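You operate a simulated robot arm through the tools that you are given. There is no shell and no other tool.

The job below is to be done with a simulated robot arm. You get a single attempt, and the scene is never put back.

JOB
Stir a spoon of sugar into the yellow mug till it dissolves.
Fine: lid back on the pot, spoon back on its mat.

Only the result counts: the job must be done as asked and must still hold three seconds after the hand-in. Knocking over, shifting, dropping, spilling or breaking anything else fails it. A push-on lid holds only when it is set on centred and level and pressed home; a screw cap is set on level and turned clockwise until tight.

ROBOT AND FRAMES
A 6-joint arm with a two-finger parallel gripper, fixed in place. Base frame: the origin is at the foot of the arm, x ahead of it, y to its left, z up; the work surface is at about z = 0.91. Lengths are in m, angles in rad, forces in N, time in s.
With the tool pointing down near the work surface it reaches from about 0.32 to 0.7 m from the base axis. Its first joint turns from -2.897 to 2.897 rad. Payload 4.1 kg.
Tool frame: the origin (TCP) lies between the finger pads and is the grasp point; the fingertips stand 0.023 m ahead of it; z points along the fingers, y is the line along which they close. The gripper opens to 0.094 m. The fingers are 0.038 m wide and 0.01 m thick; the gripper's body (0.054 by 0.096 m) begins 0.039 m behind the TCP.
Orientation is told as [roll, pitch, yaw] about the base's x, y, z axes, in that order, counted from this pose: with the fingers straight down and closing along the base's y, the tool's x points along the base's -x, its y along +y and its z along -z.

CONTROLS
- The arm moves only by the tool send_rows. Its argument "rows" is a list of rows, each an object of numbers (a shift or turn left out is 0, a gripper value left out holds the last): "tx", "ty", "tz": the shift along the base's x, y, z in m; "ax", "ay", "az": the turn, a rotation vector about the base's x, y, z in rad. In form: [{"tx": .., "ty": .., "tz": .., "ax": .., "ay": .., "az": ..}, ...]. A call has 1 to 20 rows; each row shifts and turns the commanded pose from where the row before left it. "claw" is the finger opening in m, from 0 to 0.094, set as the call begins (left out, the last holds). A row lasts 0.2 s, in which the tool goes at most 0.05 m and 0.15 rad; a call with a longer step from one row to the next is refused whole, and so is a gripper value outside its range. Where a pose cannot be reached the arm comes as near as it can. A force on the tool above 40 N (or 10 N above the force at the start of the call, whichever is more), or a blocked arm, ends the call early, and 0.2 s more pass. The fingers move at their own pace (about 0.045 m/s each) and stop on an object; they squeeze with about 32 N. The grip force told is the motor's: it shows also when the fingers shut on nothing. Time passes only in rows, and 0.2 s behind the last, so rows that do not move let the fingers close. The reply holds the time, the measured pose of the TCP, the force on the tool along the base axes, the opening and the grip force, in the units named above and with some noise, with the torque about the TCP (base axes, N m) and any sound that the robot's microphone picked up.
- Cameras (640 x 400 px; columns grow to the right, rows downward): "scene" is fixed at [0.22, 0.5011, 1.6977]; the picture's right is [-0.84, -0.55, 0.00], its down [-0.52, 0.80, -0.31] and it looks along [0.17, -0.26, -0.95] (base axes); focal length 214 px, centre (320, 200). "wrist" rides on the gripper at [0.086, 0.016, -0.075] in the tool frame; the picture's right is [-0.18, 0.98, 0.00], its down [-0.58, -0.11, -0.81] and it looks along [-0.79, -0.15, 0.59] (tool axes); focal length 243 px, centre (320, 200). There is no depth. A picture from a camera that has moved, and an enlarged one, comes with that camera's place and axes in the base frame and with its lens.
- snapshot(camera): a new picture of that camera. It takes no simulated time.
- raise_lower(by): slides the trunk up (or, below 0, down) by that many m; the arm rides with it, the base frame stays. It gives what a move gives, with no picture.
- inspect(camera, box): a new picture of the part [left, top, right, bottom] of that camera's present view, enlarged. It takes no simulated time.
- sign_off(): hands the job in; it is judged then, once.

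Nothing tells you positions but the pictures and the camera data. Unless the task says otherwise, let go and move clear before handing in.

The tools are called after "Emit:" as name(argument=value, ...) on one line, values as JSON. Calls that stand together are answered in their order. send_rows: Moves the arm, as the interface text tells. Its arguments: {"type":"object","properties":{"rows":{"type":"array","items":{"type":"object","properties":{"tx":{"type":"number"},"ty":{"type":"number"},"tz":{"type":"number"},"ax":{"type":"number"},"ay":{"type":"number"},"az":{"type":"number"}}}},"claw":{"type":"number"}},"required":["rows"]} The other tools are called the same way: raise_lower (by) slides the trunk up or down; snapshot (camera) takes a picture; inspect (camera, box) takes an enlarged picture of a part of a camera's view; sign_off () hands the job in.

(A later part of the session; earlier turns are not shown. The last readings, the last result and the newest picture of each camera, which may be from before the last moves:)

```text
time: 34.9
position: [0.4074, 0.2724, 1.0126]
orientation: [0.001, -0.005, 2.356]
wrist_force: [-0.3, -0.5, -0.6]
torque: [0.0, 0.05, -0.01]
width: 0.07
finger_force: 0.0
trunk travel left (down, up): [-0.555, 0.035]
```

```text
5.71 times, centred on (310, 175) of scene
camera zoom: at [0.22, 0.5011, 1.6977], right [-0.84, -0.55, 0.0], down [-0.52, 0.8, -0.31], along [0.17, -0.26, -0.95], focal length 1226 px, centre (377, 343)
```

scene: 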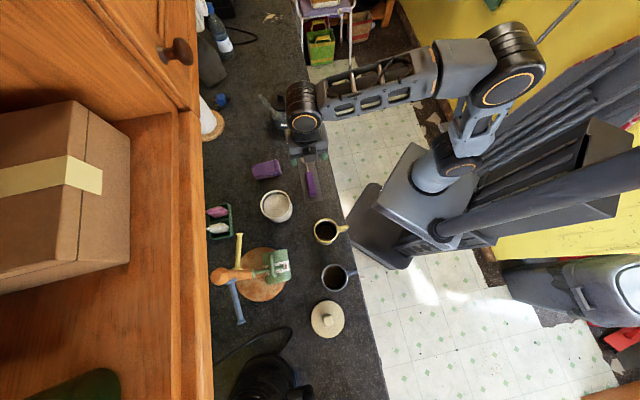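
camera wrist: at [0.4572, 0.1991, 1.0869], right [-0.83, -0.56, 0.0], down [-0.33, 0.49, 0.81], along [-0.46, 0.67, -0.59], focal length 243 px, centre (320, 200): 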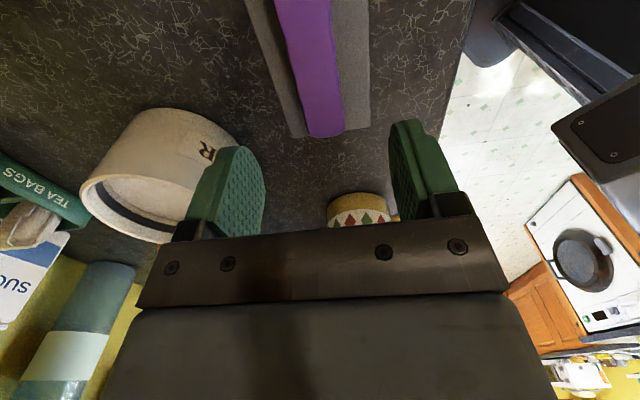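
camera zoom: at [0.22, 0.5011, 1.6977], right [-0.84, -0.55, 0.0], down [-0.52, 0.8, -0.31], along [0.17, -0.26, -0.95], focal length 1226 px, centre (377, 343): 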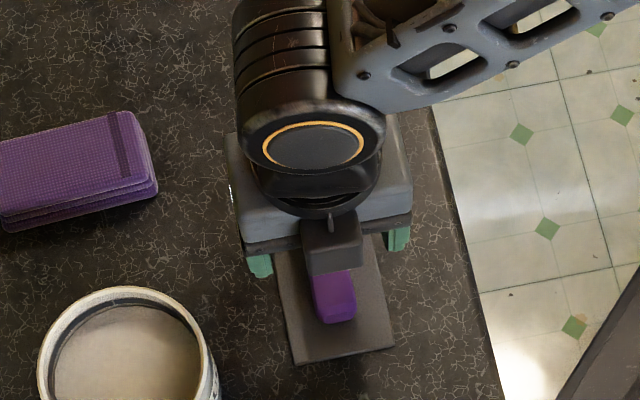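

The handle is centred between the fingers (within about 1 mm). I'll lower to grasp height, taking the last bit gently.

Emit:
send_rows(rows=[{"tz": -0.03}, {"tz": -0.025}, {"tz": -0.01}, {"tz": -0.004}, {}])

Emit:
inspect(camera="wrist", box=[160, 60, 480, 260])

```text
time: 36.0
position: [0.4068, 0.2718, 0.9434]
orientation: [0.0, -0.004, 2.357]
wrist_force: [0.4, 0.0, 0.5]
torque: [0.01, -0.02, -0.03]
width: 0.0701
finger_force: 0.0
trunk travel left (down, up): [-0.555, 0.035]
```

```text
2.00 times, centred on (320, 160) of wrist
camera zoom: at [0.4573, 0.1993, 1.0177], right [-0.83, -0.56, 0.0], down [-0.33, 0.49, 0.81], along [-0.46, 0.67, -0.59], focal length 485 px, centre (320, 280)
```

zoom: 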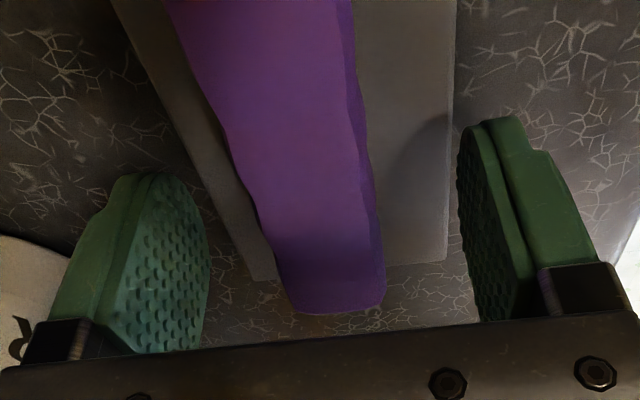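

Emit:
send_rows(rows=[{"tz": -0.003}, {}])

Emit:
send_rows(rows=[{}, {}, {}, {}, {}], claw=0.0)

Emit:
inspect(camera="wrist", box=[160, 60, 480, 260])

Emit:
inspect(camera="scene", box=[270, 140, 350, 210])

```text
time: 36.6
position: [0.4074, 0.2713, 0.9406]
orientation: [0.0, -0.002, 2.356]
wrist_force: [0.4, -0.2, 0.2]
torque: [-0.02, -0.02, -0.02]
width: 0.0698
finger_force: 0.0
trunk travel left (down, up): [-0.555, 0.035]
```

```text
time: 37.9
position: [0.4078, 0.2718, 0.9402]
orientation: [0.0, -0.004, 2.358]
wrist_force: [-0.2, 0.0, -0.1]
torque: [-0.02, -0.02, -0.03]
width: 0.0272
finger_force: 31.8
trunk travel left (down, up): [-0.555, 0.035]
```

```text
2.00 times, centred on (320, 160) of wrist
camera zoom: at [0.4573, 0.1992, 1.0148], right [-0.83, -0.56, 0.0], down [-0.33, 0.49, 0.81], along [-0.46, 0.67, -0.59], focal length 485 px, centre (320, 280)
```

zoom: 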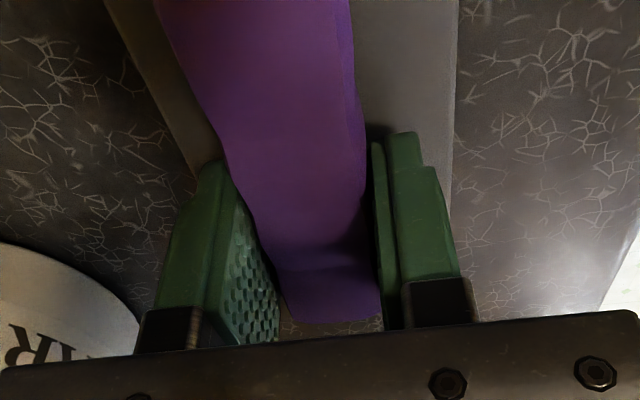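

```text
5.71 times, centred on (310, 175) of scene
camera zoom: at [0.22, 0.5011, 1.6977], right [-0.84, -0.55, 0.0], down [-0.52, 0.8, -0.31], along [0.17, -0.26, -0.95], focal length 1226 px, centre (377, 343)
```

zoom: 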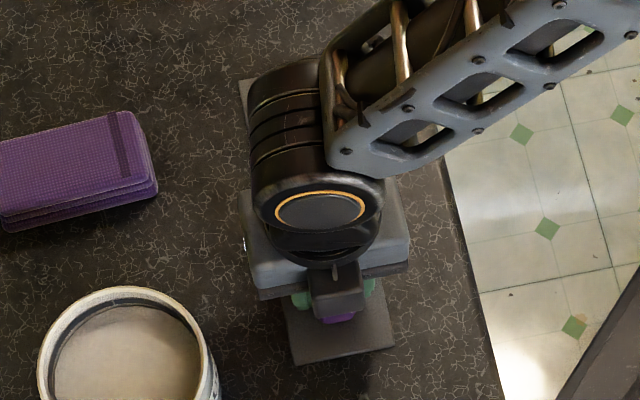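

The spoon handle is gripped. I'll lift it straight up off the mat.

Emit:
send_rows(rows=[{"tz": 0.01}, {"tz": 0.02}, {"tz": 0.04}, {"tz": 0.04}, {"tz": 0.04}, {}])

Emit:
snapshot(camera="scene")

Emit:
inspect(camera="wrist", box=[160, 60, 480, 260])

```text
time: 39.2
position: [0.4066, 0.2702, 1.0928]
orientation: [0.001, -0.002, 2.356]
wrist_force: [0.6, 0.0, -0.6]
torque: [0.02, 0.04, -0.03]
width: 0.0269
finger_force: 31.5
trunk travel left (down, up): [-0.555, 0.035]
```

```text
taken
```

scene: 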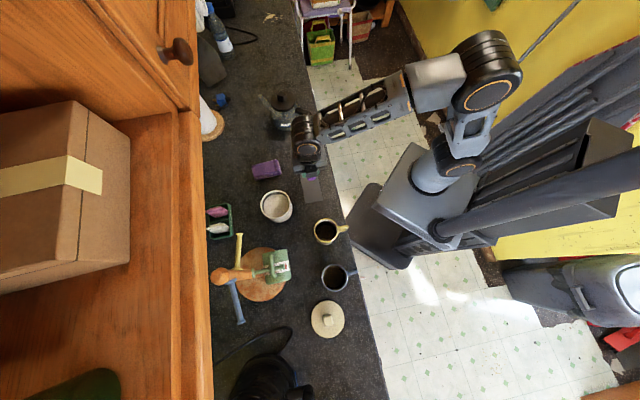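

```text
2.00 times, centred on (320, 160) of wrist
camera zoom: at [0.4573, 0.1988, 1.1656], right [-0.83, -0.56, 0.0], down [-0.33, 0.49, 0.81], along [-0.46, 0.67, -0.59], focal length 485 px, centre (320, 280)
```

zoom: 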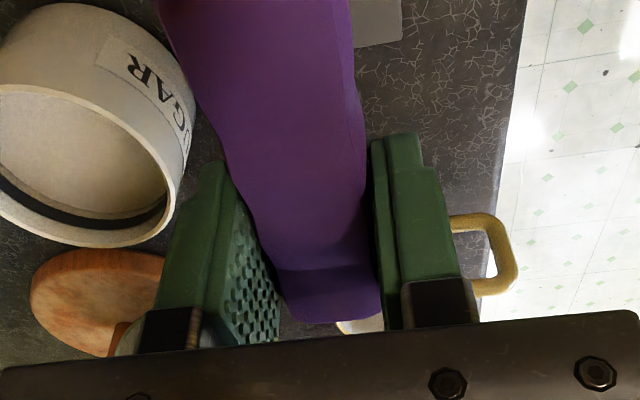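

The spoon is held firmly. I'll raise the trunk to its top for a little more reach, then yaw the spoon by −90° so its bowl points back toward the base, ready to dip into the pot from beyond.

Emit:
raise_lower(by=0.03)

Emit:
send_rows(rows=[{"az": -0.1428, "tz": 0.002}, {"az": -0.1428}, {"az": -0.1428}, {"az": -0.1428}, {"az": -0.1428}, {"az": -0.1428}, {"az": -0.1428}, {"az": -0.1428}, {"az": -0.1428}, {"az": -0.1428}, {"az": -0.1428}, {"tx": -0.018, "ty": 0.018}, {"tx": -0.0188, "ty": 0.0188}, {}])

Emit:
snapshot(camera="scene")

Emit:
snapshot(camera="wrist")

```text
time: 40.0
position: [0.4078, 0.2722, 1.1208]
orientation: [0.001, -0.005, 2.357]
wrist_force: [-0.4, 0.1, 0.8]
torque: [0.05, 0.02, -0.02]
width: 0.0271
finger_force: 31.6
trunk travel left (down, up): [-0.585, 0.005]
```

```text
time: 43.0
position: [0.3726, 0.3087, 1.1234]
orientation: [-0.002, -0.003, 0.785]
wrist_force: [-1.0, 0.2, 0.3]
torque: [-0.02, -0.01, -0.01]
width: 0.0273
finger_force: 31.8
trunk travel left (down, up): [-0.585, 0.005]
```

```text
taken
```

scene: 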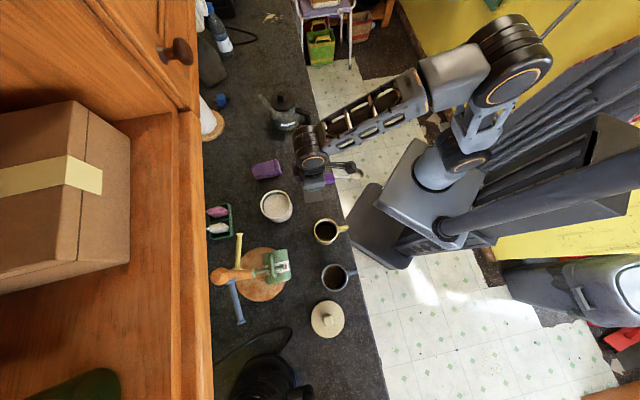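

```text
taken
camera wrist: at [0.2985, 0.2584, 1.1975], right [-0.56, 0.83, 0.0], down [0.49, 0.33, 0.81], along [0.67, 0.46, -0.59], focal length 243 px, centre (320, 200)
```

wrist: 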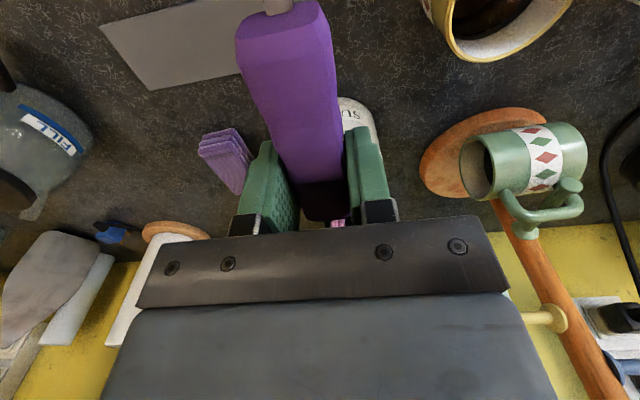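

Emit:
inspect(camera="scene", box=[280, 140, 380, 210])

```text
5.71 times, centred on (330, 175) of scene
camera zoom: at [0.22, 0.5011, 1.6977], right [-0.84, -0.55, 0.0], down [-0.52, 0.8, -0.31], along [0.17, -0.26, -0.95], focal length 1226 px, centre (263, 343)
```

zoom: 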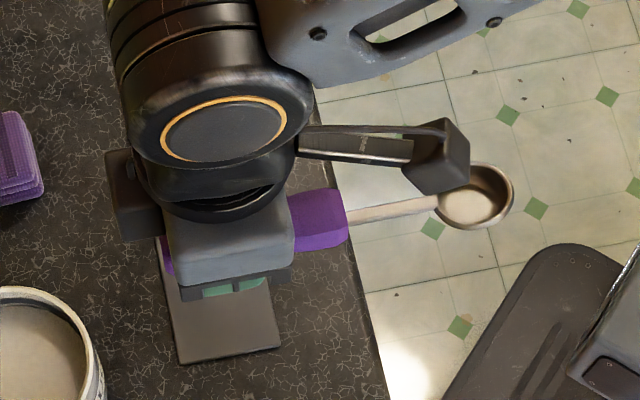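

The measured bowl position matches my model (13.6 cm from the grasp point). Now I'll move outward while tilting the bowl down about 50°, staying above the pot.

Emit:
send_rows(rows=[{"tx": 0.0236, "ty": 0.0236, "tz": 0.0095, "ax": 0.1029, "ay": -0.1029}, {"tx": 0.0236, "ty": 0.0236, "tz": 0.0095, "ax": 0.1029, "ay": -0.1029}, {"tx": 0.0236, "ty": 0.0236, "tz": 0.0095, "ax": 0.1029, "ay": -0.1029}, {"tx": 0.0236, "ty": 0.0236, "tz": 0.0095, "ax": 0.1029, "ay": -0.1029}, {"tx": 0.0236, "ty": 0.0236, "tz": 0.0095, "ax": 0.1029, "ay": -0.1029}, {"tx": 0.0236, "ty": 0.0236, "tz": 0.0095, "ax": 0.1029, "ay": -0.1029}, {}])

Emit:
snapshot(camera="scene")

Emit:
inspect(camera="scene", box=[230, 150, 330, 230])

```text
time: 44.6
position: [0.5135, 0.4482, 1.181]
orientation: [-0.001, -0.879, 0.784]
wrist_force: [-1.0, 0.6, -1.3]
torque: [-0.02, 0.0, 0.01]
width: 0.0271
finger_force: 32.1
trunk travel left (down, up): [-0.585, 0.005]
```

```text
taken
```

scene: 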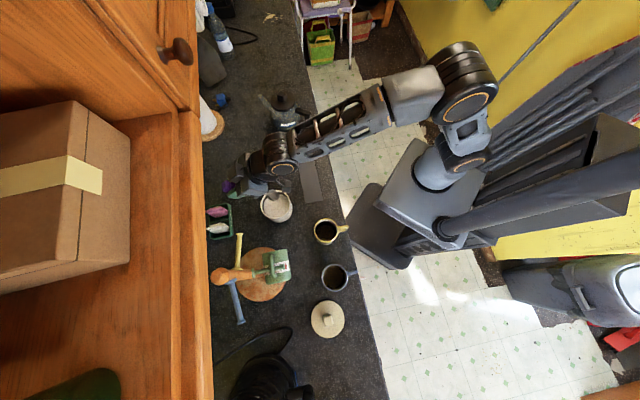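

```text
5.00 times, centred on (280, 190) of scene
camera zoom: at [0.22, 0.5011, 1.6977], right [-0.84, -0.55, 0.0], down [-0.52, 0.8, -0.31], along [0.17, -0.26, -0.95], focal length 1072 px, centre (520, 250)
```

zoom: 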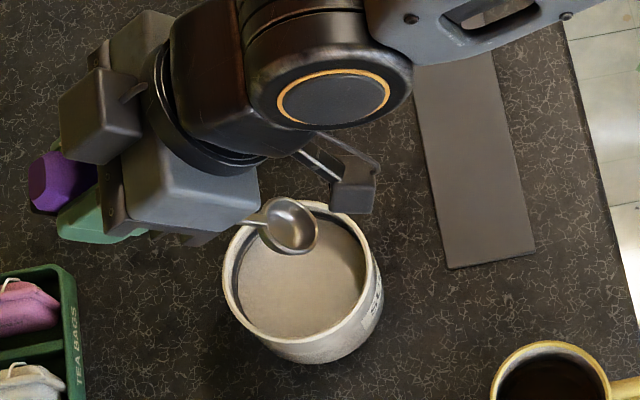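

The bowl is right over the pot, tilted down as predicted. I'll lower it to the sugar surface first and check clearance.

Emit:
send_rows(rows=[{"tz": -0.03}, {"tz": -0.03}, {"tz": -0.02}, {}])

Emit:
inspect(camera="scene", box=[230, 150, 330, 230])

```text
time: 45.6
position: [0.5124, 0.4497, 1.0985]
orientation: [0.0, -0.877, 0.785]
wrist_force: [-0.3, 0.0, 1.4]
torque: [0.03, -0.03, 0.0]
width: 0.027
finger_force: 32.0
trunk travel left (down, up): [-0.585, 0.005]
```

```text
5.00 times, centred on (280, 190) of scene
camera zoom: at [0.22, 0.5011, 1.6977], right [-0.84, -0.55, 0.0], down [-0.52, 0.8, -0.31], along [0.17, -0.26, -0.95], focal length 1072 px, centre (520, 250)
```

zoom: 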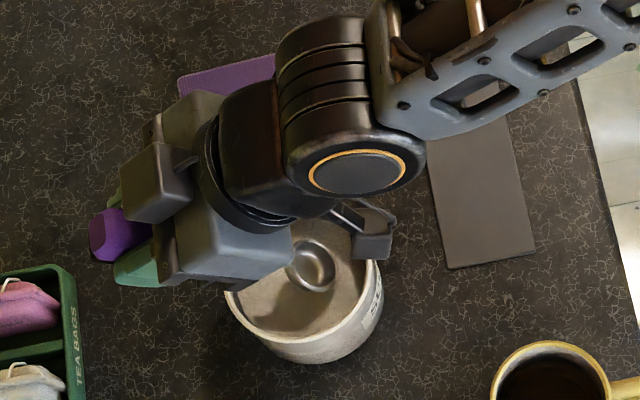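

Emit:
send_rows(rows=[{"tz": -0.01}, {"tz": -0.01}, {"tz": -0.006}, {}])

Emit:
inspect(camera="scene", box=[250, 170, 310, 220])

```text
time: 46.6
position: [0.5113, 0.4497, 1.0748]
orientation: [-0.003, -0.876, 0.787]
wrist_force: [-0.4, -1.1, -0.8]
torque: [-0.03, 0.0, 0.01]
width: 0.0272
finger_force: 31.9
trunk travel left (down, up): [-0.585, 0.005]
```

```text
8.00 times, centred on (280, 195) of scene
camera zoom: at [0.22, 0.5011, 1.6977], right [-0.84, -0.55, 0.0], down [-0.52, 0.8, -0.31], along [0.17, -0.26, -0.95], focal length 1716 px, centre (640, 240)
```

zoom: 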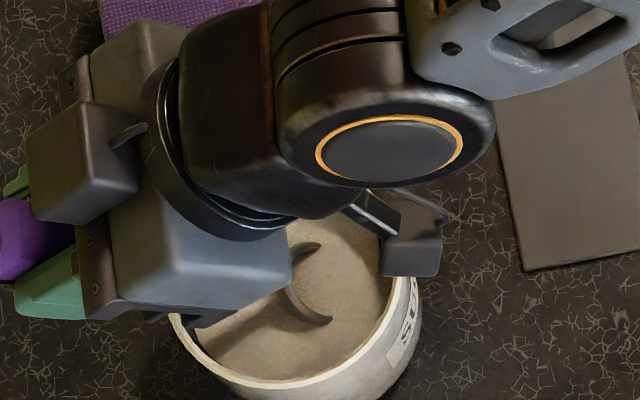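

The sugar yields freely and the bowl is entering it. I'll go a few mm deeper, then sweep forward while levelling the spoon in steps that keep the handle clear of the rim, and lift out to just above it.

Emit:
send_rows(rows=[{"tz": -0.0076}, {}, {"tx": 0.0052, "ty": 0.0052, "tz": -0.0077, "ax": -0.074, "ay": 0.074}, {"tx": 0.0045, "ty": 0.0045, "tz": -0.0048, "ax": -0.074, "ay": 0.074}, {"tx": 0.0078, "ty": 0.0078, "tz": -0.0047, "ax": -0.0987, "ay": 0.0987}, {"tx": 0.007, "ty": 0.007, "tz": -0.0033, "ax": -0.0987, "ay": 0.0987}, {"tx": -0.0006, "ty": -0.0006, "tz": 0.0078, "ax": -0.0247, "ay": 0.0247}, {}])

Emit:
inspect(camera="scene", box=[250, 170, 310, 220])

```text
time: 48.4
position: [0.5363, 0.4748, 1.0535]
orientation: [0.0, -0.353, 0.785]
wrist_force: [0.5, 0.4, -0.8]
torque: [0.01, -0.03, 0.02]
width: 0.0273
finger_force: 32.2
trunk travel left (down, up): [-0.585, 0.005]
```

```text
8.00 times, centred on (280, 195) of scene
camera zoom: at [0.22, 0.5011, 1.6977], right [-0.84, -0.55, 0.0], down [-0.52, 0.8, -0.31], along [0.17, -0.26, -0.95], focal length 1716 px, centre (640, 240)
```

zoom: 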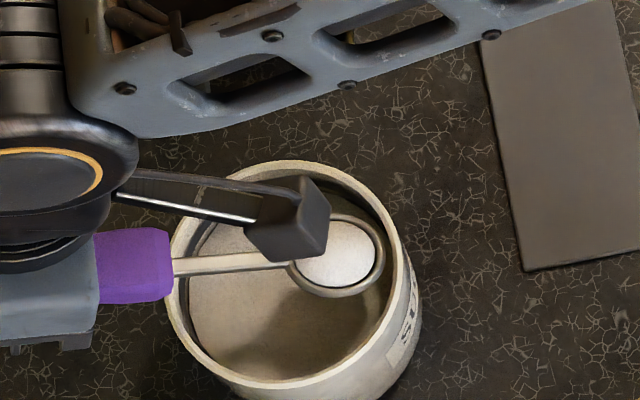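

The spoon has a nice load of sugar. I'll lift out and keep levelling while drawing the bowl gently back toward the robot.

Emit:
send_rows(rows=[{"tz": 0.012}, {"tz": 0.015}, {"tx": -0.0023, "ty": -0.0023, "tz": -0.0038, "ax": -0.0494, "ay": 0.0494}, {"tx": -0.0027, "ty": -0.0027, "tz": -0.006, "ax": -0.0494, "ay": 0.0494}, {"tx": -0.0038, "ty": -0.0038, "tz": -0.0041, "ax": -0.0494, "ay": 0.0494}, {}])

Emit:
inspect(camera="scene", box=[250, 170, 310, 220])

```text
time: 49.8
position: [0.5272, 0.466, 1.066]
orientation: [0.0, -0.142, 0.785]
wrist_force: [0.5, -0.5, -0.2]
torque: [0.0, -0.05, 0.03]
width: 0.0271
finger_force: 31.7
trunk travel left (down, up): [-0.585, 0.005]
```

```text
8.00 times, centred on (280, 195) of scene
camera zoom: at [0.22, 0.5011, 1.6977], right [-0.84, -0.55, 0.0], down [-0.52, 0.8, -0.31], along [0.17, -0.26, -0.95], focal length 1716 px, centre (640, 240)
```

zoom: 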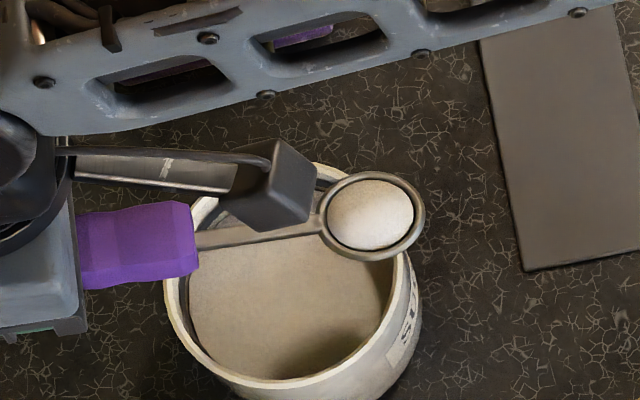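

Emit:
send_rows(rows=[{"tx": -0.0057, "ty": -0.0057, "tz": -0.0043, "ax": -0.0494, "ay": 0.0494}, {"tx": -0.0085, "ty": -0.0085, "tz": 0.0, "ax": -0.037, "ay": 0.037}, {"tx": -0.012, "ty": -0.012, "tz": 0.004, "ax": -0.0124, "ay": 0.0124}, {}])

Emit:
inspect(camera="scene", box=[250, 165, 350, 245])

```text
time: 50.8
position: [0.5013, 0.4389, 1.0655]
orientation: [0.001, -0.005, 0.784]
wrist_force: [0.3, 0.5, -0.8]
torque: [0.04, -0.04, 0.03]
width: 0.0275
finger_force: 31.5
trunk travel left (down, up): [-0.585, 0.005]
```

```text
5.00 times, centred on (300, 205) of scene
camera zoom: at [0.22, 0.5011, 1.6977], right [-0.84, -0.55, 0.0], down [-0.52, 0.8, -0.31], along [0.17, -0.26, -0.95], focal length 1072 px, centre (420, 175)
```

zoom: 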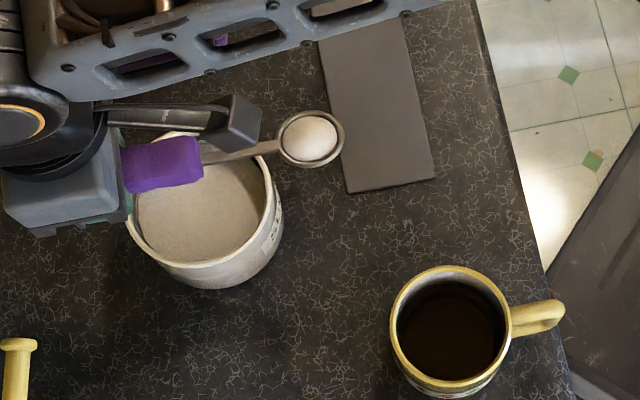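

The spoon is level and full, held clear of the pot. I'll rise slightly, then swing gently (yaw to 0) so the bowl comes over the yellow mug while the hand stays away from the hanging green mug.

Emit:
send_rows(rows=[{"tz": 0.015}, {"tz": 0.02}, {"tx": -0.0092, "ty": -0.0052, "az": -0.0785}, {"tx": -0.0092, "ty": -0.0052, "az": -0.0785}, {"tx": -0.0092, "ty": -0.0052, "az": -0.0785}, {"tx": -0.0092, "ty": -0.0052, "az": -0.0785}, {"tx": -0.0092, "ty": -0.0052, "az": -0.0785}, {"tx": -0.0092, "ty": -0.0052, "az": -0.0785}, {"tx": -0.0092, "ty": -0.0052, "az": -0.0785}, {"tx": -0.0092, "ty": -0.0052, "az": -0.0785}, {"tx": -0.0092, "ty": -0.0052, "az": -0.0785}, {"tx": -0.0092, "ty": -0.0052, "az": -0.0785}, {}])

Emit:
snapshot(camera="scene")

Emit:
inspect(camera="scene", box=[280, 190, 370, 260])

Emit:
snapshot(camera="wrist")

```text
time: 53.6
position: [0.4104, 0.3869, 1.101]
orientation: [0.0, -0.003, 0.0]
wrist_force: [-0.1, -0.1, -0.4]
torque: [-0.01, -0.03, 0.03]
width: 0.0272
finger_force: 32.1
trunk travel left (down, up): [-0.585, 0.005]
```

```text
taken
```

scene: 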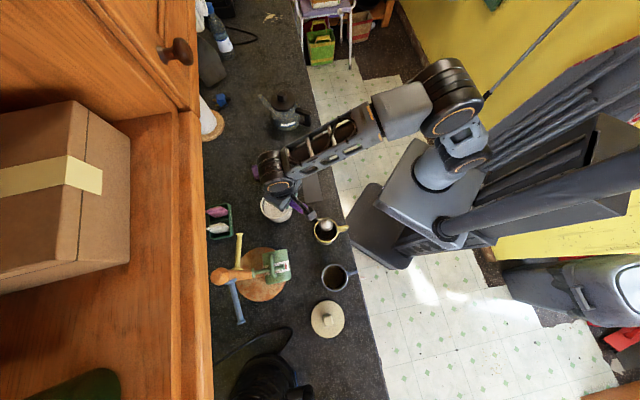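

```text
5.71 times, centred on (325, 225) of scene
camera zoom: at [0.22, 0.5011, 1.6977], right [-0.84, -0.55, 0.0], down [-0.52, 0.8, -0.31], along [0.17, -0.26, -0.95], focal length 1226 px, centre (291, 57)
```

zoom: 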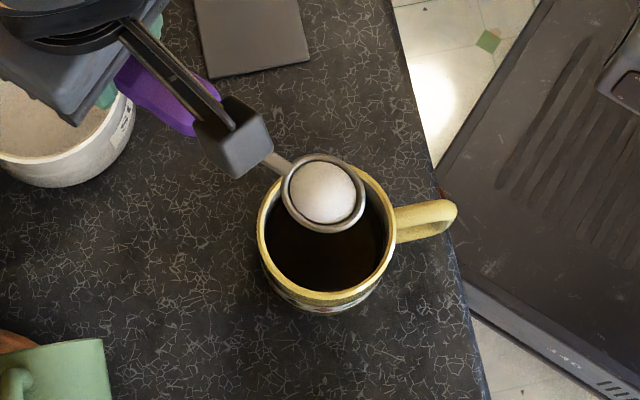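

```text
taken
camera wrist: at [0.3224, 0.4032, 1.1756], right [0.18, 0.98, 0.0], down [0.58, -0.11, 0.81], along [0.79, -0.15, -0.59], focal length 243 px, centre (320, 200)
```

wrist: 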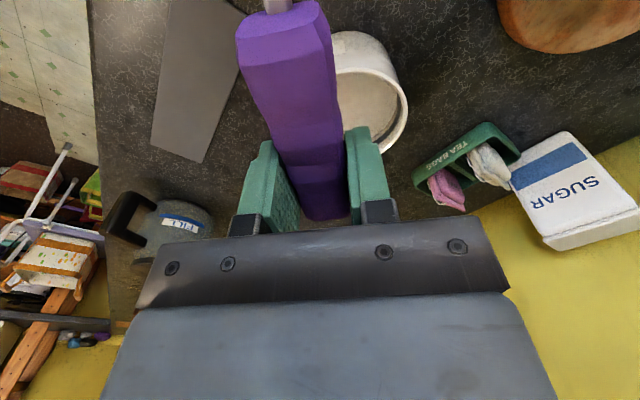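

The sugar-laden bowl is over the yellow mug's opening. I'll lower it to just above the rim, still level, and check.

Emit:
send_rows(rows=[{"tz": -0.02}, {"tz": -0.025}, {"tz": -0.0275}, {}])

Emit:
inspect(camera="scene", box=[280, 190, 370, 260])

```text
time: 54.6
position: [0.4079, 0.3871, 1.0287]
orientation: [-0.001, -0.004, 0.001]
wrist_force: [0.2, 0.1, -1.0]
torque: [-0.01, -0.03, 0.0]
width: 0.0269
finger_force: 32.1
trunk travel left (down, up): [-0.585, 0.005]
```

```text
5.71 times, centred on (325, 225) of scene
camera zoom: at [0.22, 0.5011, 1.6977], right [-0.84, -0.55, 0.0], down [-0.52, 0.8, -0.31], along [0.17, -0.26, -0.95], focal length 1226 px, centre (291, 57)
```

zoom: 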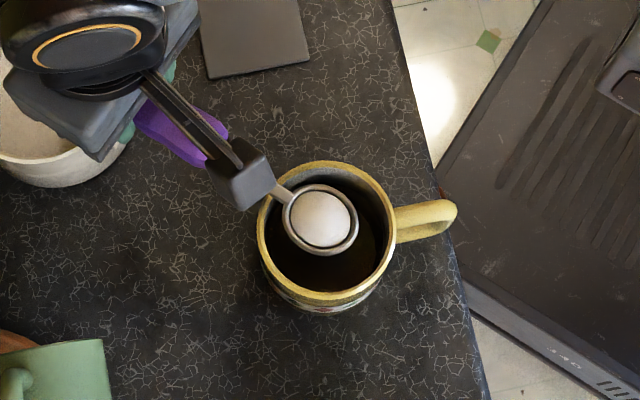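

The bowl is inside the mug's rim. I'll tilt it down step by step while lowering it into the coffee, so the sugar slides in.

Emit:
send_rows(rows=[{"tx": -0.0053, "ty": 0.001, "tz": 0.0138, "ay": -0.1396}, {"tx": -0.0066, "ty": 0.001, "tz": 0.0111, "ay": -0.1396}, {"tx": -0.0081, "tz": 0.0092, "ay": -0.1396}, {"tx": -0.0105, "tz": 0.0109, "ay": -0.1396}, {"tx": -0.0126, "tz": 0.0063, "ay": -0.1396}, {}])

Emit:
inspect(camera="scene", box=[280, 190, 370, 260])

Emit:
snapshot(camera="scene")

```text
time: 56.0
position: [0.3662, 0.3876, 1.0795]
orientation: [0.0, -0.704, 0.002]
wrist_force: [0.3, -0.2, 0.9]
torque: [0.02, 0.01, 0.01]
width: 0.0272
finger_force: 32.3
trunk travel left (down, up): [-0.585, 0.005]
```

```text
5.71 times, centred on (325, 225) of scene
camera zoom: at [0.22, 0.5011, 1.6977], right [-0.84, -0.55, 0.0], down [-0.52, 0.8, -0.31], along [0.17, -0.26, -0.95], focal length 1226 px, centre (291, 57)
```

zoom: 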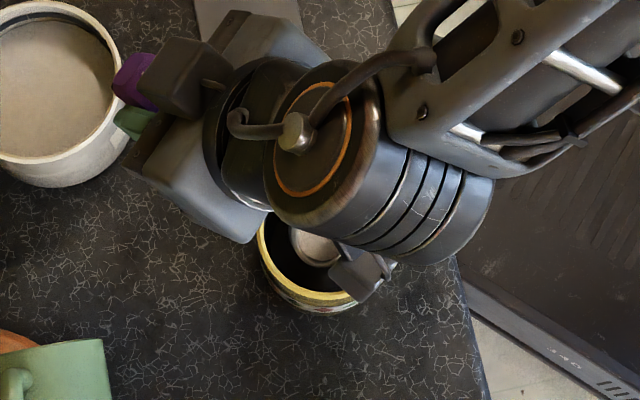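

```text
taken
```

scene: 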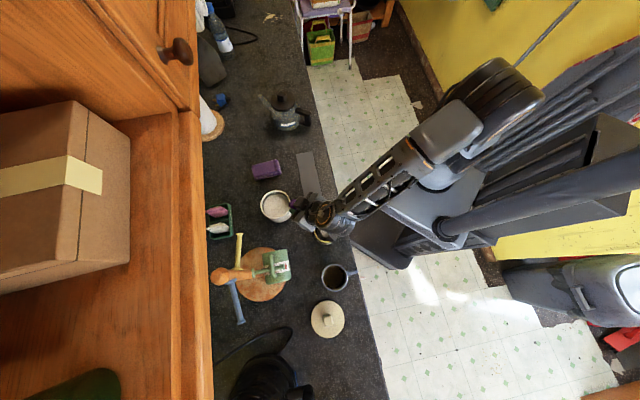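

Emit:
send_rows(rows=[{"tx": -0.0128, "tz": -0.0006, "ay": -0.1047}, {"tx": -0.0125, "tz": -0.0007, "ay": -0.1047}, {}])

Emit:
inspect(camera="scene", box=[300, 205, 360, 255])

Emit:
snapshot(camera="wrist")

```text
time: 56.8
position: [0.3391, 0.3885, 1.0789]
orientation: [-0.001, -0.911, -0.001]
wrist_force: [-0.5, 0.5, -0.3]
torque: [0.02, 0.0, -0.01]
width: 0.0269
finger_force: 31.0
trunk travel left (down, up): [-0.585, 0.005]
```

```text
8.00 times, centred on (330, 230) of scene
camera zoom: at [0.22, 0.5011, 1.6977], right [-0.84, -0.55, 0.0], down [-0.52, 0.8, -0.31], along [0.17, -0.26, -0.95], focal length 1716 px, centre (240, -40)
```

zoom: 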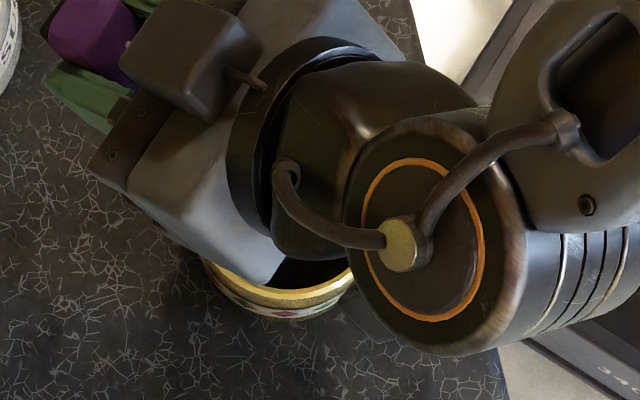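

```text
taken
camera wrist: at [0.2285, 0.4046, 1.0561], right [0.11, 0.98, 0.15], down [-0.28, -0.11, 0.95], along [0.95, -0.15, 0.27], focal length 243 px, centre (320, 200)
```

wrist: 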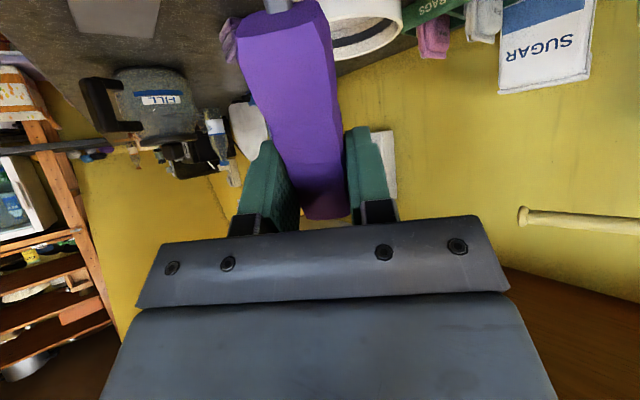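

The bowl is submerged in the yellow mug with no contact force. I'll start stirring with a small circle to check clearance before stirring longer.

Emit:
send_rows(rows=[{"tx": 0.008}, {"tx": -0.004, "ty": 0.0069}, {"tx": -0.008}, {"tx": -0.004, "ty": -0.0069}])

Emit:
send_rows(rows=[{"tx": 0.004, "ty": -0.0069}, {"tx": 0.008}, {"tx": 0.004, "ty": 0.0069}])

Emit:
inspect(camera="scene", box=[300, 205, 360, 255])

```text
time: 57.8
position: [0.3328, 0.3881, 1.079]
orientation: [0.001, -0.91, -0.001]
wrist_force: [-0.2, 0.3, 0.1]
torque: [0.01, -0.01, -0.02]
width: 0.027
finger_force: 32.0
trunk travel left (down, up): [-0.585, 0.005]
```

```text
time: 58.6
position: [0.3475, 0.3887, 1.0801]
orientation: [0.001, -0.912, 0.002]
wrist_force: [-1.5, 0.7, 1.2]
torque: [0.01, 0.23, -0.01]
width: 0.027
finger_force: 32.4
trunk travel left (down, up): [-0.585, 0.005]
```

```text
8.00 times, centred on (330, 230) of scene
camera zoom: at [0.22, 0.5011, 1.6977], right [-0.84, -0.55, 0.0], down [-0.52, 0.8, -0.31], along [0.17, -0.26, -0.95], focal length 1716 px, centre (240, -40)
```

zoom: 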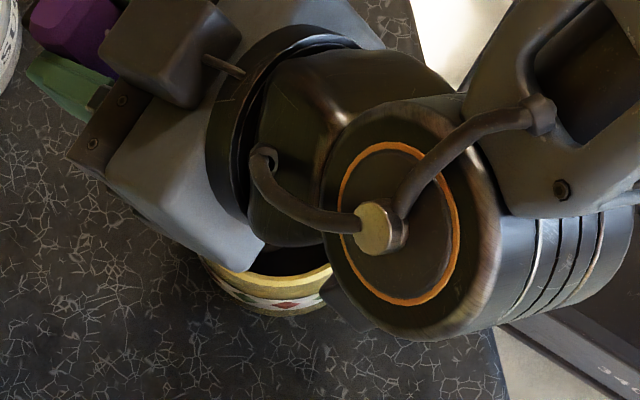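

At the +x end I feel a slight contact with the mug wall, so I'll back off toward the middle immediately and check the mug.

Emit:
send_rows(rows=[{"tx": -0.006}, {"tx": -0.006}, {}])

Emit:
inspect(camera="scene", box=[300, 205, 360, 255])

```text
time: 59.4
position: [0.3367, 0.3886, 1.0779]
orientation: [-0.003, -0.912, 0.0]
wrist_force: [-0.6, 0.7, -1.7]
torque: [-0.01, 0.01, 0.0]
width: 0.0272
finger_force: 32.3
trunk travel left (down, up): [-0.585, 0.005]
```

```text
8.00 times, centred on (330, 230) of scene
camera zoom: at [0.22, 0.5011, 1.6977], right [-0.84, -0.55, 0.0], down [-0.52, 0.8, -0.31], along [0.17, -0.26, -0.95], focal length 1716 px, centre (240, -40)
```

zoom: 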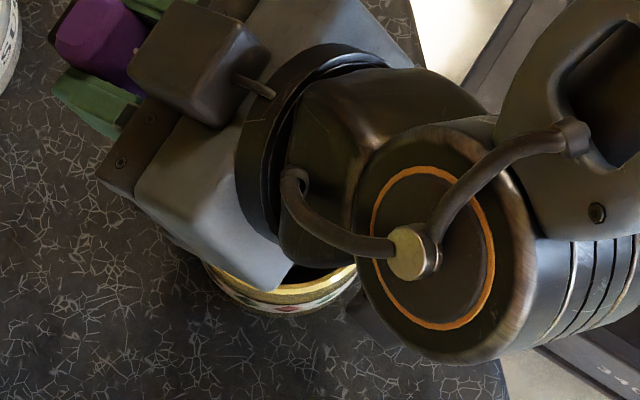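

The mug seems to have stayed upright. The neck had touched the rim on the +x side, so I'll steepen the spoon to about 58°, recentre slightly away from that side, and stir with smaller circles.

Emit:
send_rows(rows=[{"tx": -0.0115, "tz": 0.009, "ay": -0.1047}, {}])

Emit:
send_rows(rows=[{"tx": 0.006}, {"tx": -0.003, "ty": 0.0052}, {"tx": -0.006}, {"tx": -0.003, "ty": -0.0052}])

Emit:
send_rows(rows=[{"tx": 0.003, "ty": -0.0052}, {"tx": 0.006}, {"tx": 0.003, "ty": 0.0052}])

```text
time: 60.0
position: [0.3248, 0.3887, 1.0872]
orientation: [-0.001, -1.018, 0.0]
wrist_force: [1.1, -0.1, -0.6]
torque: [-0.01, 0.01, 0.01]
width: 0.0275
finger_force: 32.0
trunk travel left (down, up): [-0.585, 0.005]
```

```text
time: 61.0
position: [0.3188, 0.3896, 1.0856]
orientation: [-0.002, -1.017, 0.002]
wrist_force: [0.3, -0.3, -0.6]
torque: [0.0, 0.01, 0.0]
width: 0.0272
finger_force: 32.4
trunk travel left (down, up): [-0.585, 0.005]
```

```text
time: 61.8
position: [0.3308, 0.3893, 1.0873]
orientation: [0.0, -1.015, 0.001]
wrist_force: [0.3, -0.2, 0.2]
torque: [0.01, -0.01, 0.03]
width: 0.0269
finger_force: 32.3
trunk travel left (down, up): [-0.585, 0.005]
```

No contact now. I'll stir for several full circles.

Emit:
send_rows(rows=[{"tx": -0.003, "ty": 0.0052}, {"tx": -0.006}, {"tx": -0.003, "ty": -0.0052}, {"tx": 0.003, "ty": -0.0052}, {"tx": 0.006}, {"tx": 0.003, "ty": 0.0052}, {"tx": -0.003, "ty": 0.0052}, {"tx": -0.006}, {"tx": -0.003, "ty": -0.0052}, {"tx": 0.003, "ty": -0.0052}, {"tx": 0.006}, {"tx": 0.003, "ty": 0.0052}, {"tx": -0.003, "ty": 0.0052}, {"tx": -0.006}, {"tx": -0.003, "ty": -0.0052}, {"tx": 0.003, "ty": -0.0052}])

Emit:
send_rows(rows=[{"tx": 0.006}, {"tx": 0.003, "ty": 0.0052}, {"tx": -0.003, "ty": 0.0052}, {"tx": -0.006}, {"tx": -0.003, "ty": -0.0052}, {"tx": 0.003, "ty": -0.0052}, {"tx": 0.006}, {"tx": 0.003, "ty": 0.0052}, {"tx": -0.003, "ty": 0.0052}, {"tx": -0.006}, {"tx": -0.003, "ty": -0.0052}, {"tx": 0.003, "ty": -0.0052}, {"tx": 0.006}, {"tx": 0.003, "ty": 0.0052}, {"tx": -0.003, "ty": 0.0052}])

Emit:
inspect(camera="scene", box=[300, 205, 360, 255])

```text
time: 65.2
position: [0.3226, 0.3833, 1.0892]
orientation: [0.0, -1.017, 0.0]
wrist_force: [-0.4, 0.2, -0.3]
torque: [0.01, 0.03, 0.03]
width: 0.0272
finger_force: 32.0
trunk travel left (down, up): [-0.585, 0.005]
```

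```text
time: 68.4
position: [0.329, 0.3952, 1.0882]
orientation: [-0.002, -1.015, 0.001]
wrist_force: [-0.2, 0.1, 0.2]
torque: [0.0, 0.01, -0.02]
width: 0.0272
finger_force: 32.3
trunk travel left (down, up): [-0.585, 0.005]
```

```text
8.00 times, centred on (330, 230) of scene
camera zoom: at [0.22, 0.5011, 1.6977], right [-0.84, -0.55, 0.0], down [-0.52, 0.8, -0.31], along [0.17, -0.26, -0.95], focal length 1716 px, centre (240, -40)
```

zoom: 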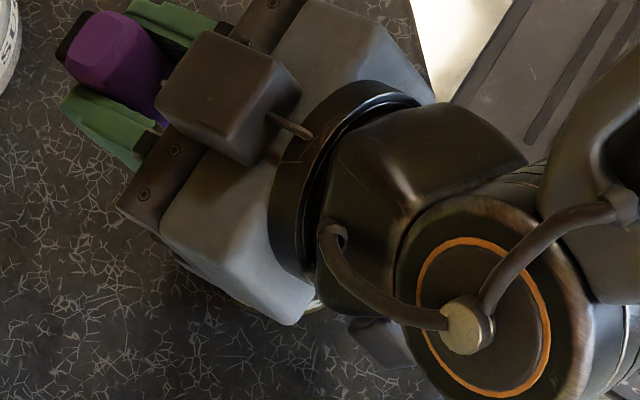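

Emit:
send_rows(rows=[{"tx": -0.006}, {"tx": -0.003, "ty": -0.0052}, {"tx": 0.003, "ty": -0.0052}, {"tx": 0.006}, {"tx": 0.003, "ty": 0.0052}, {"tx": -0.003, "ty": 0.0052}, {"tx": -0.006}, {"tx": -0.003, "ty": -0.0052}, {"tx": 0.003, "ty": -0.0052}, {"tx": 0.006}, {"tx": 0.003, "ty": 0.0052}, {"tx": -0.003, "ty": 0.0052}, {"tx": -0.006}, {"tx": -0.003, "ty": -0.0052}, {"tx": 0.003, "ty": -0.0052}, {"tx": 0.006}, {"tx": 0.003, "ty": 0.0052}, {"tx": -0.003, "ty": 0.0052}])

Emit:
send_rows(rows=[{"tx": -0.006}, {"tx": -0.003, "ty": -0.0052}, {"tx": 0.003, "ty": -0.0052}, {"tx": 0.006}, {"tx": 0.003, "ty": 0.0052}, {"tx": -0.003, "ty": 0.0052}, {"tx": -0.006}, {"tx": -0.003, "ty": -0.0052}, {"tx": 0.003, "ty": -0.0052}, {"tx": 0.006}, {"tx": 0.003, "ty": 0.0052}, {"tx": -0.003, "ty": 0.0052}, {"tx": -0.006}, {"tx": -0.003, "ty": -0.0052}, {"tx": 0.003, "ty": -0.0052}, {"tx": 0.006}, {"tx": 0.003, "ty": 0.0052}, {"tx": -0.006}])

```text
time: 72.2
position: [0.3284, 0.3946, 1.088]
orientation: [-0.002, -1.015, 0.002]
wrist_force: [0.2, -0.6, -0.6]
torque: [-0.02, -0.02, -0.04]
width: 0.027
finger_force: 32.0
trunk travel left (down, up): [-0.585, 0.005]
```

```text
time: 76.0
position: [0.3244, 0.3879, 1.087]
orientation: [0.0, -1.016, -0.001]
wrist_force: [0.4, 0.1, -0.4]
torque: [0.01, 0.01, -0.02]
width: 0.0272
finger_force: 31.5
trunk travel left (down, up): [-0.585, 0.005]
```

Stirring is smooth with no contact. Now I'll lift the spoon straight out, let it drain over the mug, then level it above the mug to look at the coffee.

Emit:
send_rows(rows=[{"tz": 0.02}, {"tz": 0.03}, {"tz": 0.04, "tx": 0.002}, {}, {}, {}, {}, {"tx": 0.0164, "tz": -0.0097, "ay": 0.1396}, {"tx": 0.0149, "tz": -0.0118, "ay": 0.1396}, {"tx": 0.0131, "tz": -0.0139, "ay": 0.1396}, {"tx": 0.0111, "tz": -0.0155, "ay": 0.1396}, {"tx": 0.0088, "tz": -0.0168, "ay": 0.1396}, {"tx": 0.0062, "tz": -0.018, "ay": 0.1396}, {"tx": 0.0038, "tz": -0.0187, "ay": 0.1396}, {"tx": 0.0006, "tz": -0.0047, "ay": 0.0349}, {}])

Emit:
inspect(camera="scene", box=[280, 190, 370, 260])

Emit:
snapshot(camera="scene")

```text
time: 79.4
position: [0.4014, 0.3886, 1.0681]
orientation: [0.0, -0.002, 0.0]
wrist_force: [-0.3, 0.5, -1.0]
torque: [-0.02, -0.01, 0.0]
width: 0.0272
finger_force: 32.1
trunk travel left (down, up): [-0.585, 0.005]
```

```text
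5.71 times, centred on (325, 225) of scene
camera zoom: at [0.22, 0.5011, 1.6977], right [-0.84, -0.55, 0.0], down [-0.52, 0.8, -0.31], along [0.17, -0.26, -0.95], focal length 1226 px, centre (291, 57)
```

zoom: 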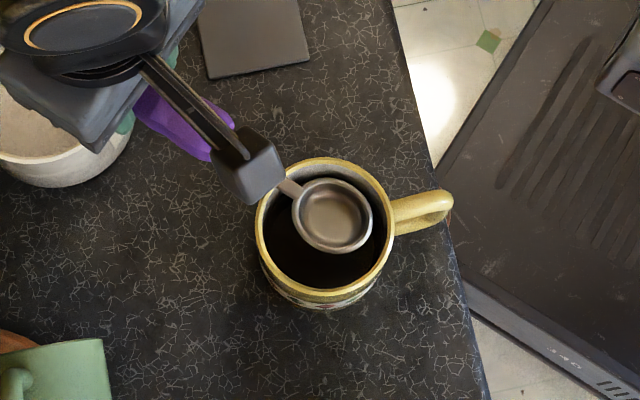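

```text
taken
```

scene: 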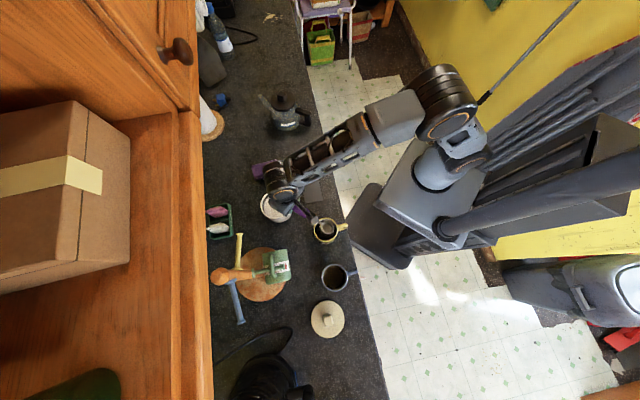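

The spoon came out clean and empty. I'll slide it aside and look directly into the mug.

Emit:
send_rows(rows=[{"tx": 0.02, "tz": 0.01}, {"tx": 0.025, "ty": -0.005}, {"tx": 0.025, "ty": -0.005}, {}])

Emit:
inspect(camera="scene", box=[300, 205, 360, 255])

Emit:
inspect(camera="scene", box=[240, 160, 370, 260])

```text
time: 80.4
position: [0.4713, 0.3798, 1.0789]
orientation: [0.001, -0.004, 0.001]
wrist_force: [0.1, -1.1, -0.4]
torque: [0.0, -0.04, -0.04]
width: 0.027
finger_force: 31.5
trunk travel left (down, up): [-0.585, 0.005]
```

```text
8.00 times, centred on (330, 230) of scene
camera zoom: at [0.22, 0.5011, 1.6977], right [-0.84, -0.55, 0.0], down [-0.52, 0.8, -0.31], along [0.17, -0.26, -0.95], focal length 1716 px, centre (240, -40)
```

zoom: 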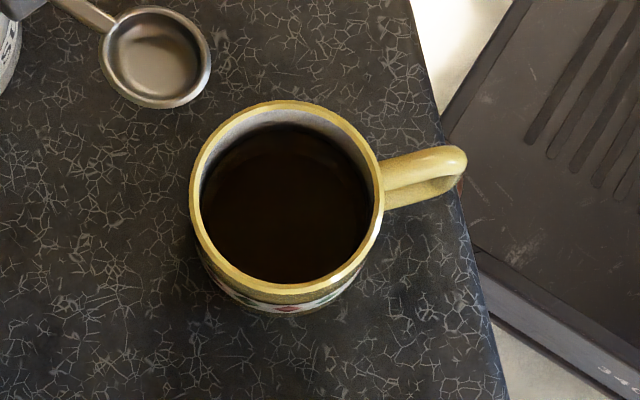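

```text
4.00 times, centred on (305, 210) of scene
camera zoom: at [0.22, 0.5011, 1.6977], right [-0.84, -0.55, 0.0], down [-0.52, 0.8, -0.31], along [0.17, -0.26, -0.95], focal length 858 px, centre (380, 160)
```

zoom: 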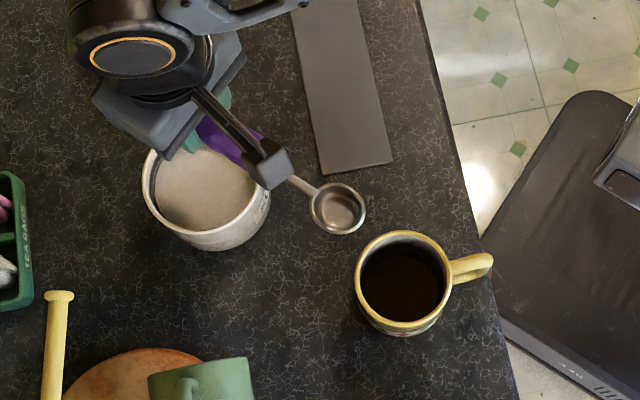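

Emit:
inspect(camera="scene", box=[320, 215, 350, 240])

Emit:
inspect(camera="scene", box=[320, 262, 350, 287])

```text
16.00 times, centred on (335, 228) of scene
camera zoom: at [0.22, 0.5011, 1.6977], right [-0.84, -0.55, 0.0], down [-0.52, 0.8, -0.31], along [0.17, -0.26, -0.95], focal length 3432 px, centre (80, -240)
```

zoom: 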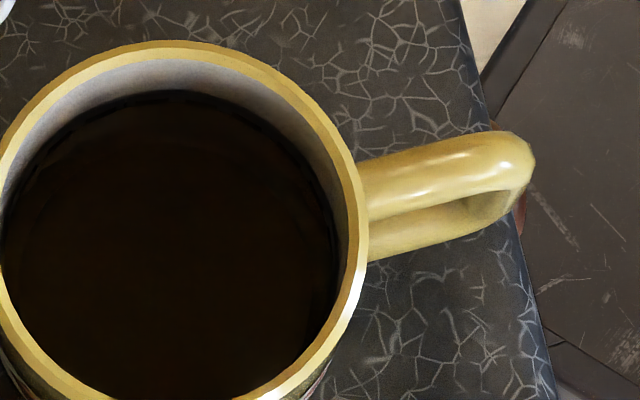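

```text
16.00 times, centred on (335, 274) of scene
camera zoom: at [0.22, 0.5011, 1.6977], right [-0.84, -0.55, 0.0], down [-0.52, 0.8, -0.31], along [0.17, -0.26, -0.95], focal length 3432 px, centre (80, -992)
```

zoom: 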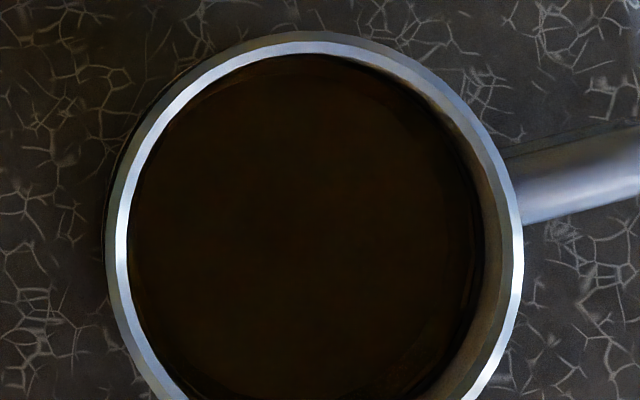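

The mug is upright, the counter is clean, and no sugar is visible on the coffee. To be safe I'll give it another, more vigorous stir: back over the mug, tilt to 60°, and lower straight in.

Emit:
send_rows(rows=[{"tx": -0.023, "ty": 0.003}, {"tx": -0.023, "ty": 0.003}, {"tx": -0.0235, "ty": 0.0032}, {"tx": -0.0031, "tz": 0.0188, "ay": -0.1396}, {"tx": -0.0058, "tz": 0.0181, "ay": -0.1396}, {"tx": -0.0081, "tz": 0.0172, "ay": -0.1396}, {"tx": -0.0105, "tz": 0.0159, "ay": -0.1396}, {"tx": -0.0126, "tz": 0.0143, "ay": -0.1396}, {"tx": -0.0145, "tz": 0.0123, "ay": -0.1396}, {"tx": -0.0161, "tz": 0.0103, "ay": -0.1396}, {"tx": -0.0085, "tz": 0.0042, "ay": -0.0698}, {}])

Emit:
inspect(camera="scene", box=[290, 195, 380, 265])

```text
time: 83.0
position: [0.3237, 0.3871, 1.1897]
orientation: [0.0, -1.054, 0.001]
wrist_force: [0.9, 0.4, -0.6]
torque: [0.01, 0.0, -0.03]
width: 0.0271
finger_force: 32.4
trunk travel left (down, up): [-0.585, 0.005]
```

```text
5.71 times, centred on (335, 230) of scene
camera zoom: at [0.22, 0.5011, 1.6977], right [-0.84, -0.55, 0.0], down [-0.52, 0.8, -0.31], along [0.17, -0.26, -0.95], focal length 1226 px, centre (234, 29)
```

zoom: 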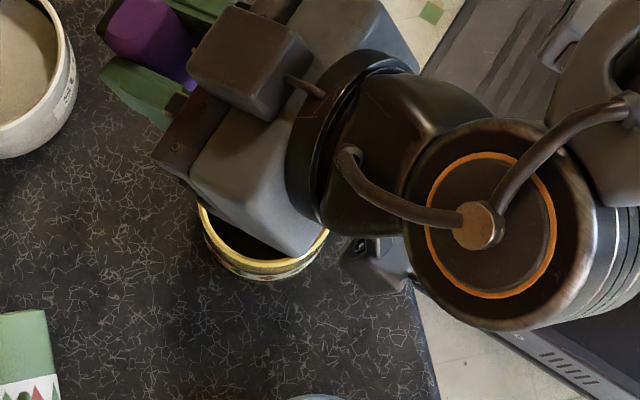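

Emit:
send_rows(rows=[{"tz": -0.03, "ty": 0.0008}, {"tz": -0.03}, {"tz": -0.025}, {"tz": -0.014}, {}])

Emit:
send_rows(rows=[{"tx": 0.007}, {"tx": -0.0035, "ty": 0.0061}, {"tx": -0.007}, {"tx": -0.0035, "ty": -0.0061}, {"tx": 0.0035, "ty": -0.0061}, {"tx": 0.007}, {"tx": 0.0035, "ty": 0.0061}])

```text
time: 84.2
position: [0.3216, 0.3905, 1.0897]
orientation: [-0.001, -1.05, 0.001]
wrist_force: [-1.1, -0.6, -0.3]
torque: [0.02, 0.02, 0.01]
width: 0.0271
finger_force: 31.9
trunk travel left (down, up): [-0.585, 0.005]
```

```text
time: 85.8
position: [0.3301, 0.3903, 1.0906]
orientation: [-0.001, -1.051, -0.001]
wrist_force: [0.3, 0.2, 0.9]
torque: [0.0, 0.02, -0.02]
width: 0.0271
finger_force: 31.8
trunk travel left (down, up): [-0.585, 0.005]
```

Emit:
send_rows(rows=[{"tx": 0.002}, {"tx": -0.009, "ty": 0.009}, {"tx": -0.009, "ty": -0.009}, {"tx": 0.009, "ty": -0.009}, {"tx": 0.009, "ty": 0.009}, {"tx": -0.009, "ty": 0.009}])

Emit:
send_rows(rows=[{"tx": -0.009, "ty": -0.009}, {"tx": 0.009, "ty": -0.009}, {"tx": 0.009, "ty": 0.009}, {"tx": -0.009, "ty": 0.009}, {"tx": -0.009, "ty": -0.009}, {"tx": 0.009, "ty": -0.009}])

Emit:
send_rows(rows=[{"tx": 0.009, "ty": 0.009}, {"tx": -0.009, "ty": 0.009}, {"tx": -0.009, "ty": -0.009}, {"tx": 0.009, "ty": -0.009}, {"tx": 0.009, "ty": 0.009}, {"tx": -0.009, "ty": 0.009}, {"tx": -0.009, "ty": -0.009}, {"tx": 0.009, "ty": -0.009}, {"tx": 0.009, "ty": 0.009}, {"tx": -0.009, "ty": 0.009}, {"tx": -0.009, "ty": -0.009}, {"tx": 0.009, "ty": -0.009}, {"tx": 0.009, "ty": 0.009}, {"tx": -0.009, "ty": 0.009}, {"tx": -0.009, "ty": -0.009}])

```text
time: 87.2
position: [0.3231, 0.3983, 1.0896]
orientation: [-0.002, -1.052, 0.005]
wrist_force: [0.2, -0.1, -0.5]
torque: [0.0, 0.01, 0.01]
width: 0.0272
finger_force: 31.4
trunk travel left (down, up): [-0.585, 0.005]
```

```text
time: 88.6
position: [0.3239, 0.381, 1.0908]
orientation: [0.001, -1.051, 0.002]
wrist_force: [-0.8, -0.6, 0.3]
torque: [0.0, 0.04, 0.01]
width: 0.027
finger_force: 32.2
trunk travel left (down, up): [-0.585, 0.005]
```

```text
time: 91.8
position: [0.3137, 0.3894, 1.0906]
orientation: [-0.001, -1.051, 0.001]
wrist_force: [0.2, -0.9, -0.9]
torque: [0.0, 0.02, 0.0]
width: 0.0269
finger_force: 32.2
trunk travel left (down, up): [-0.585, 0.005]
```

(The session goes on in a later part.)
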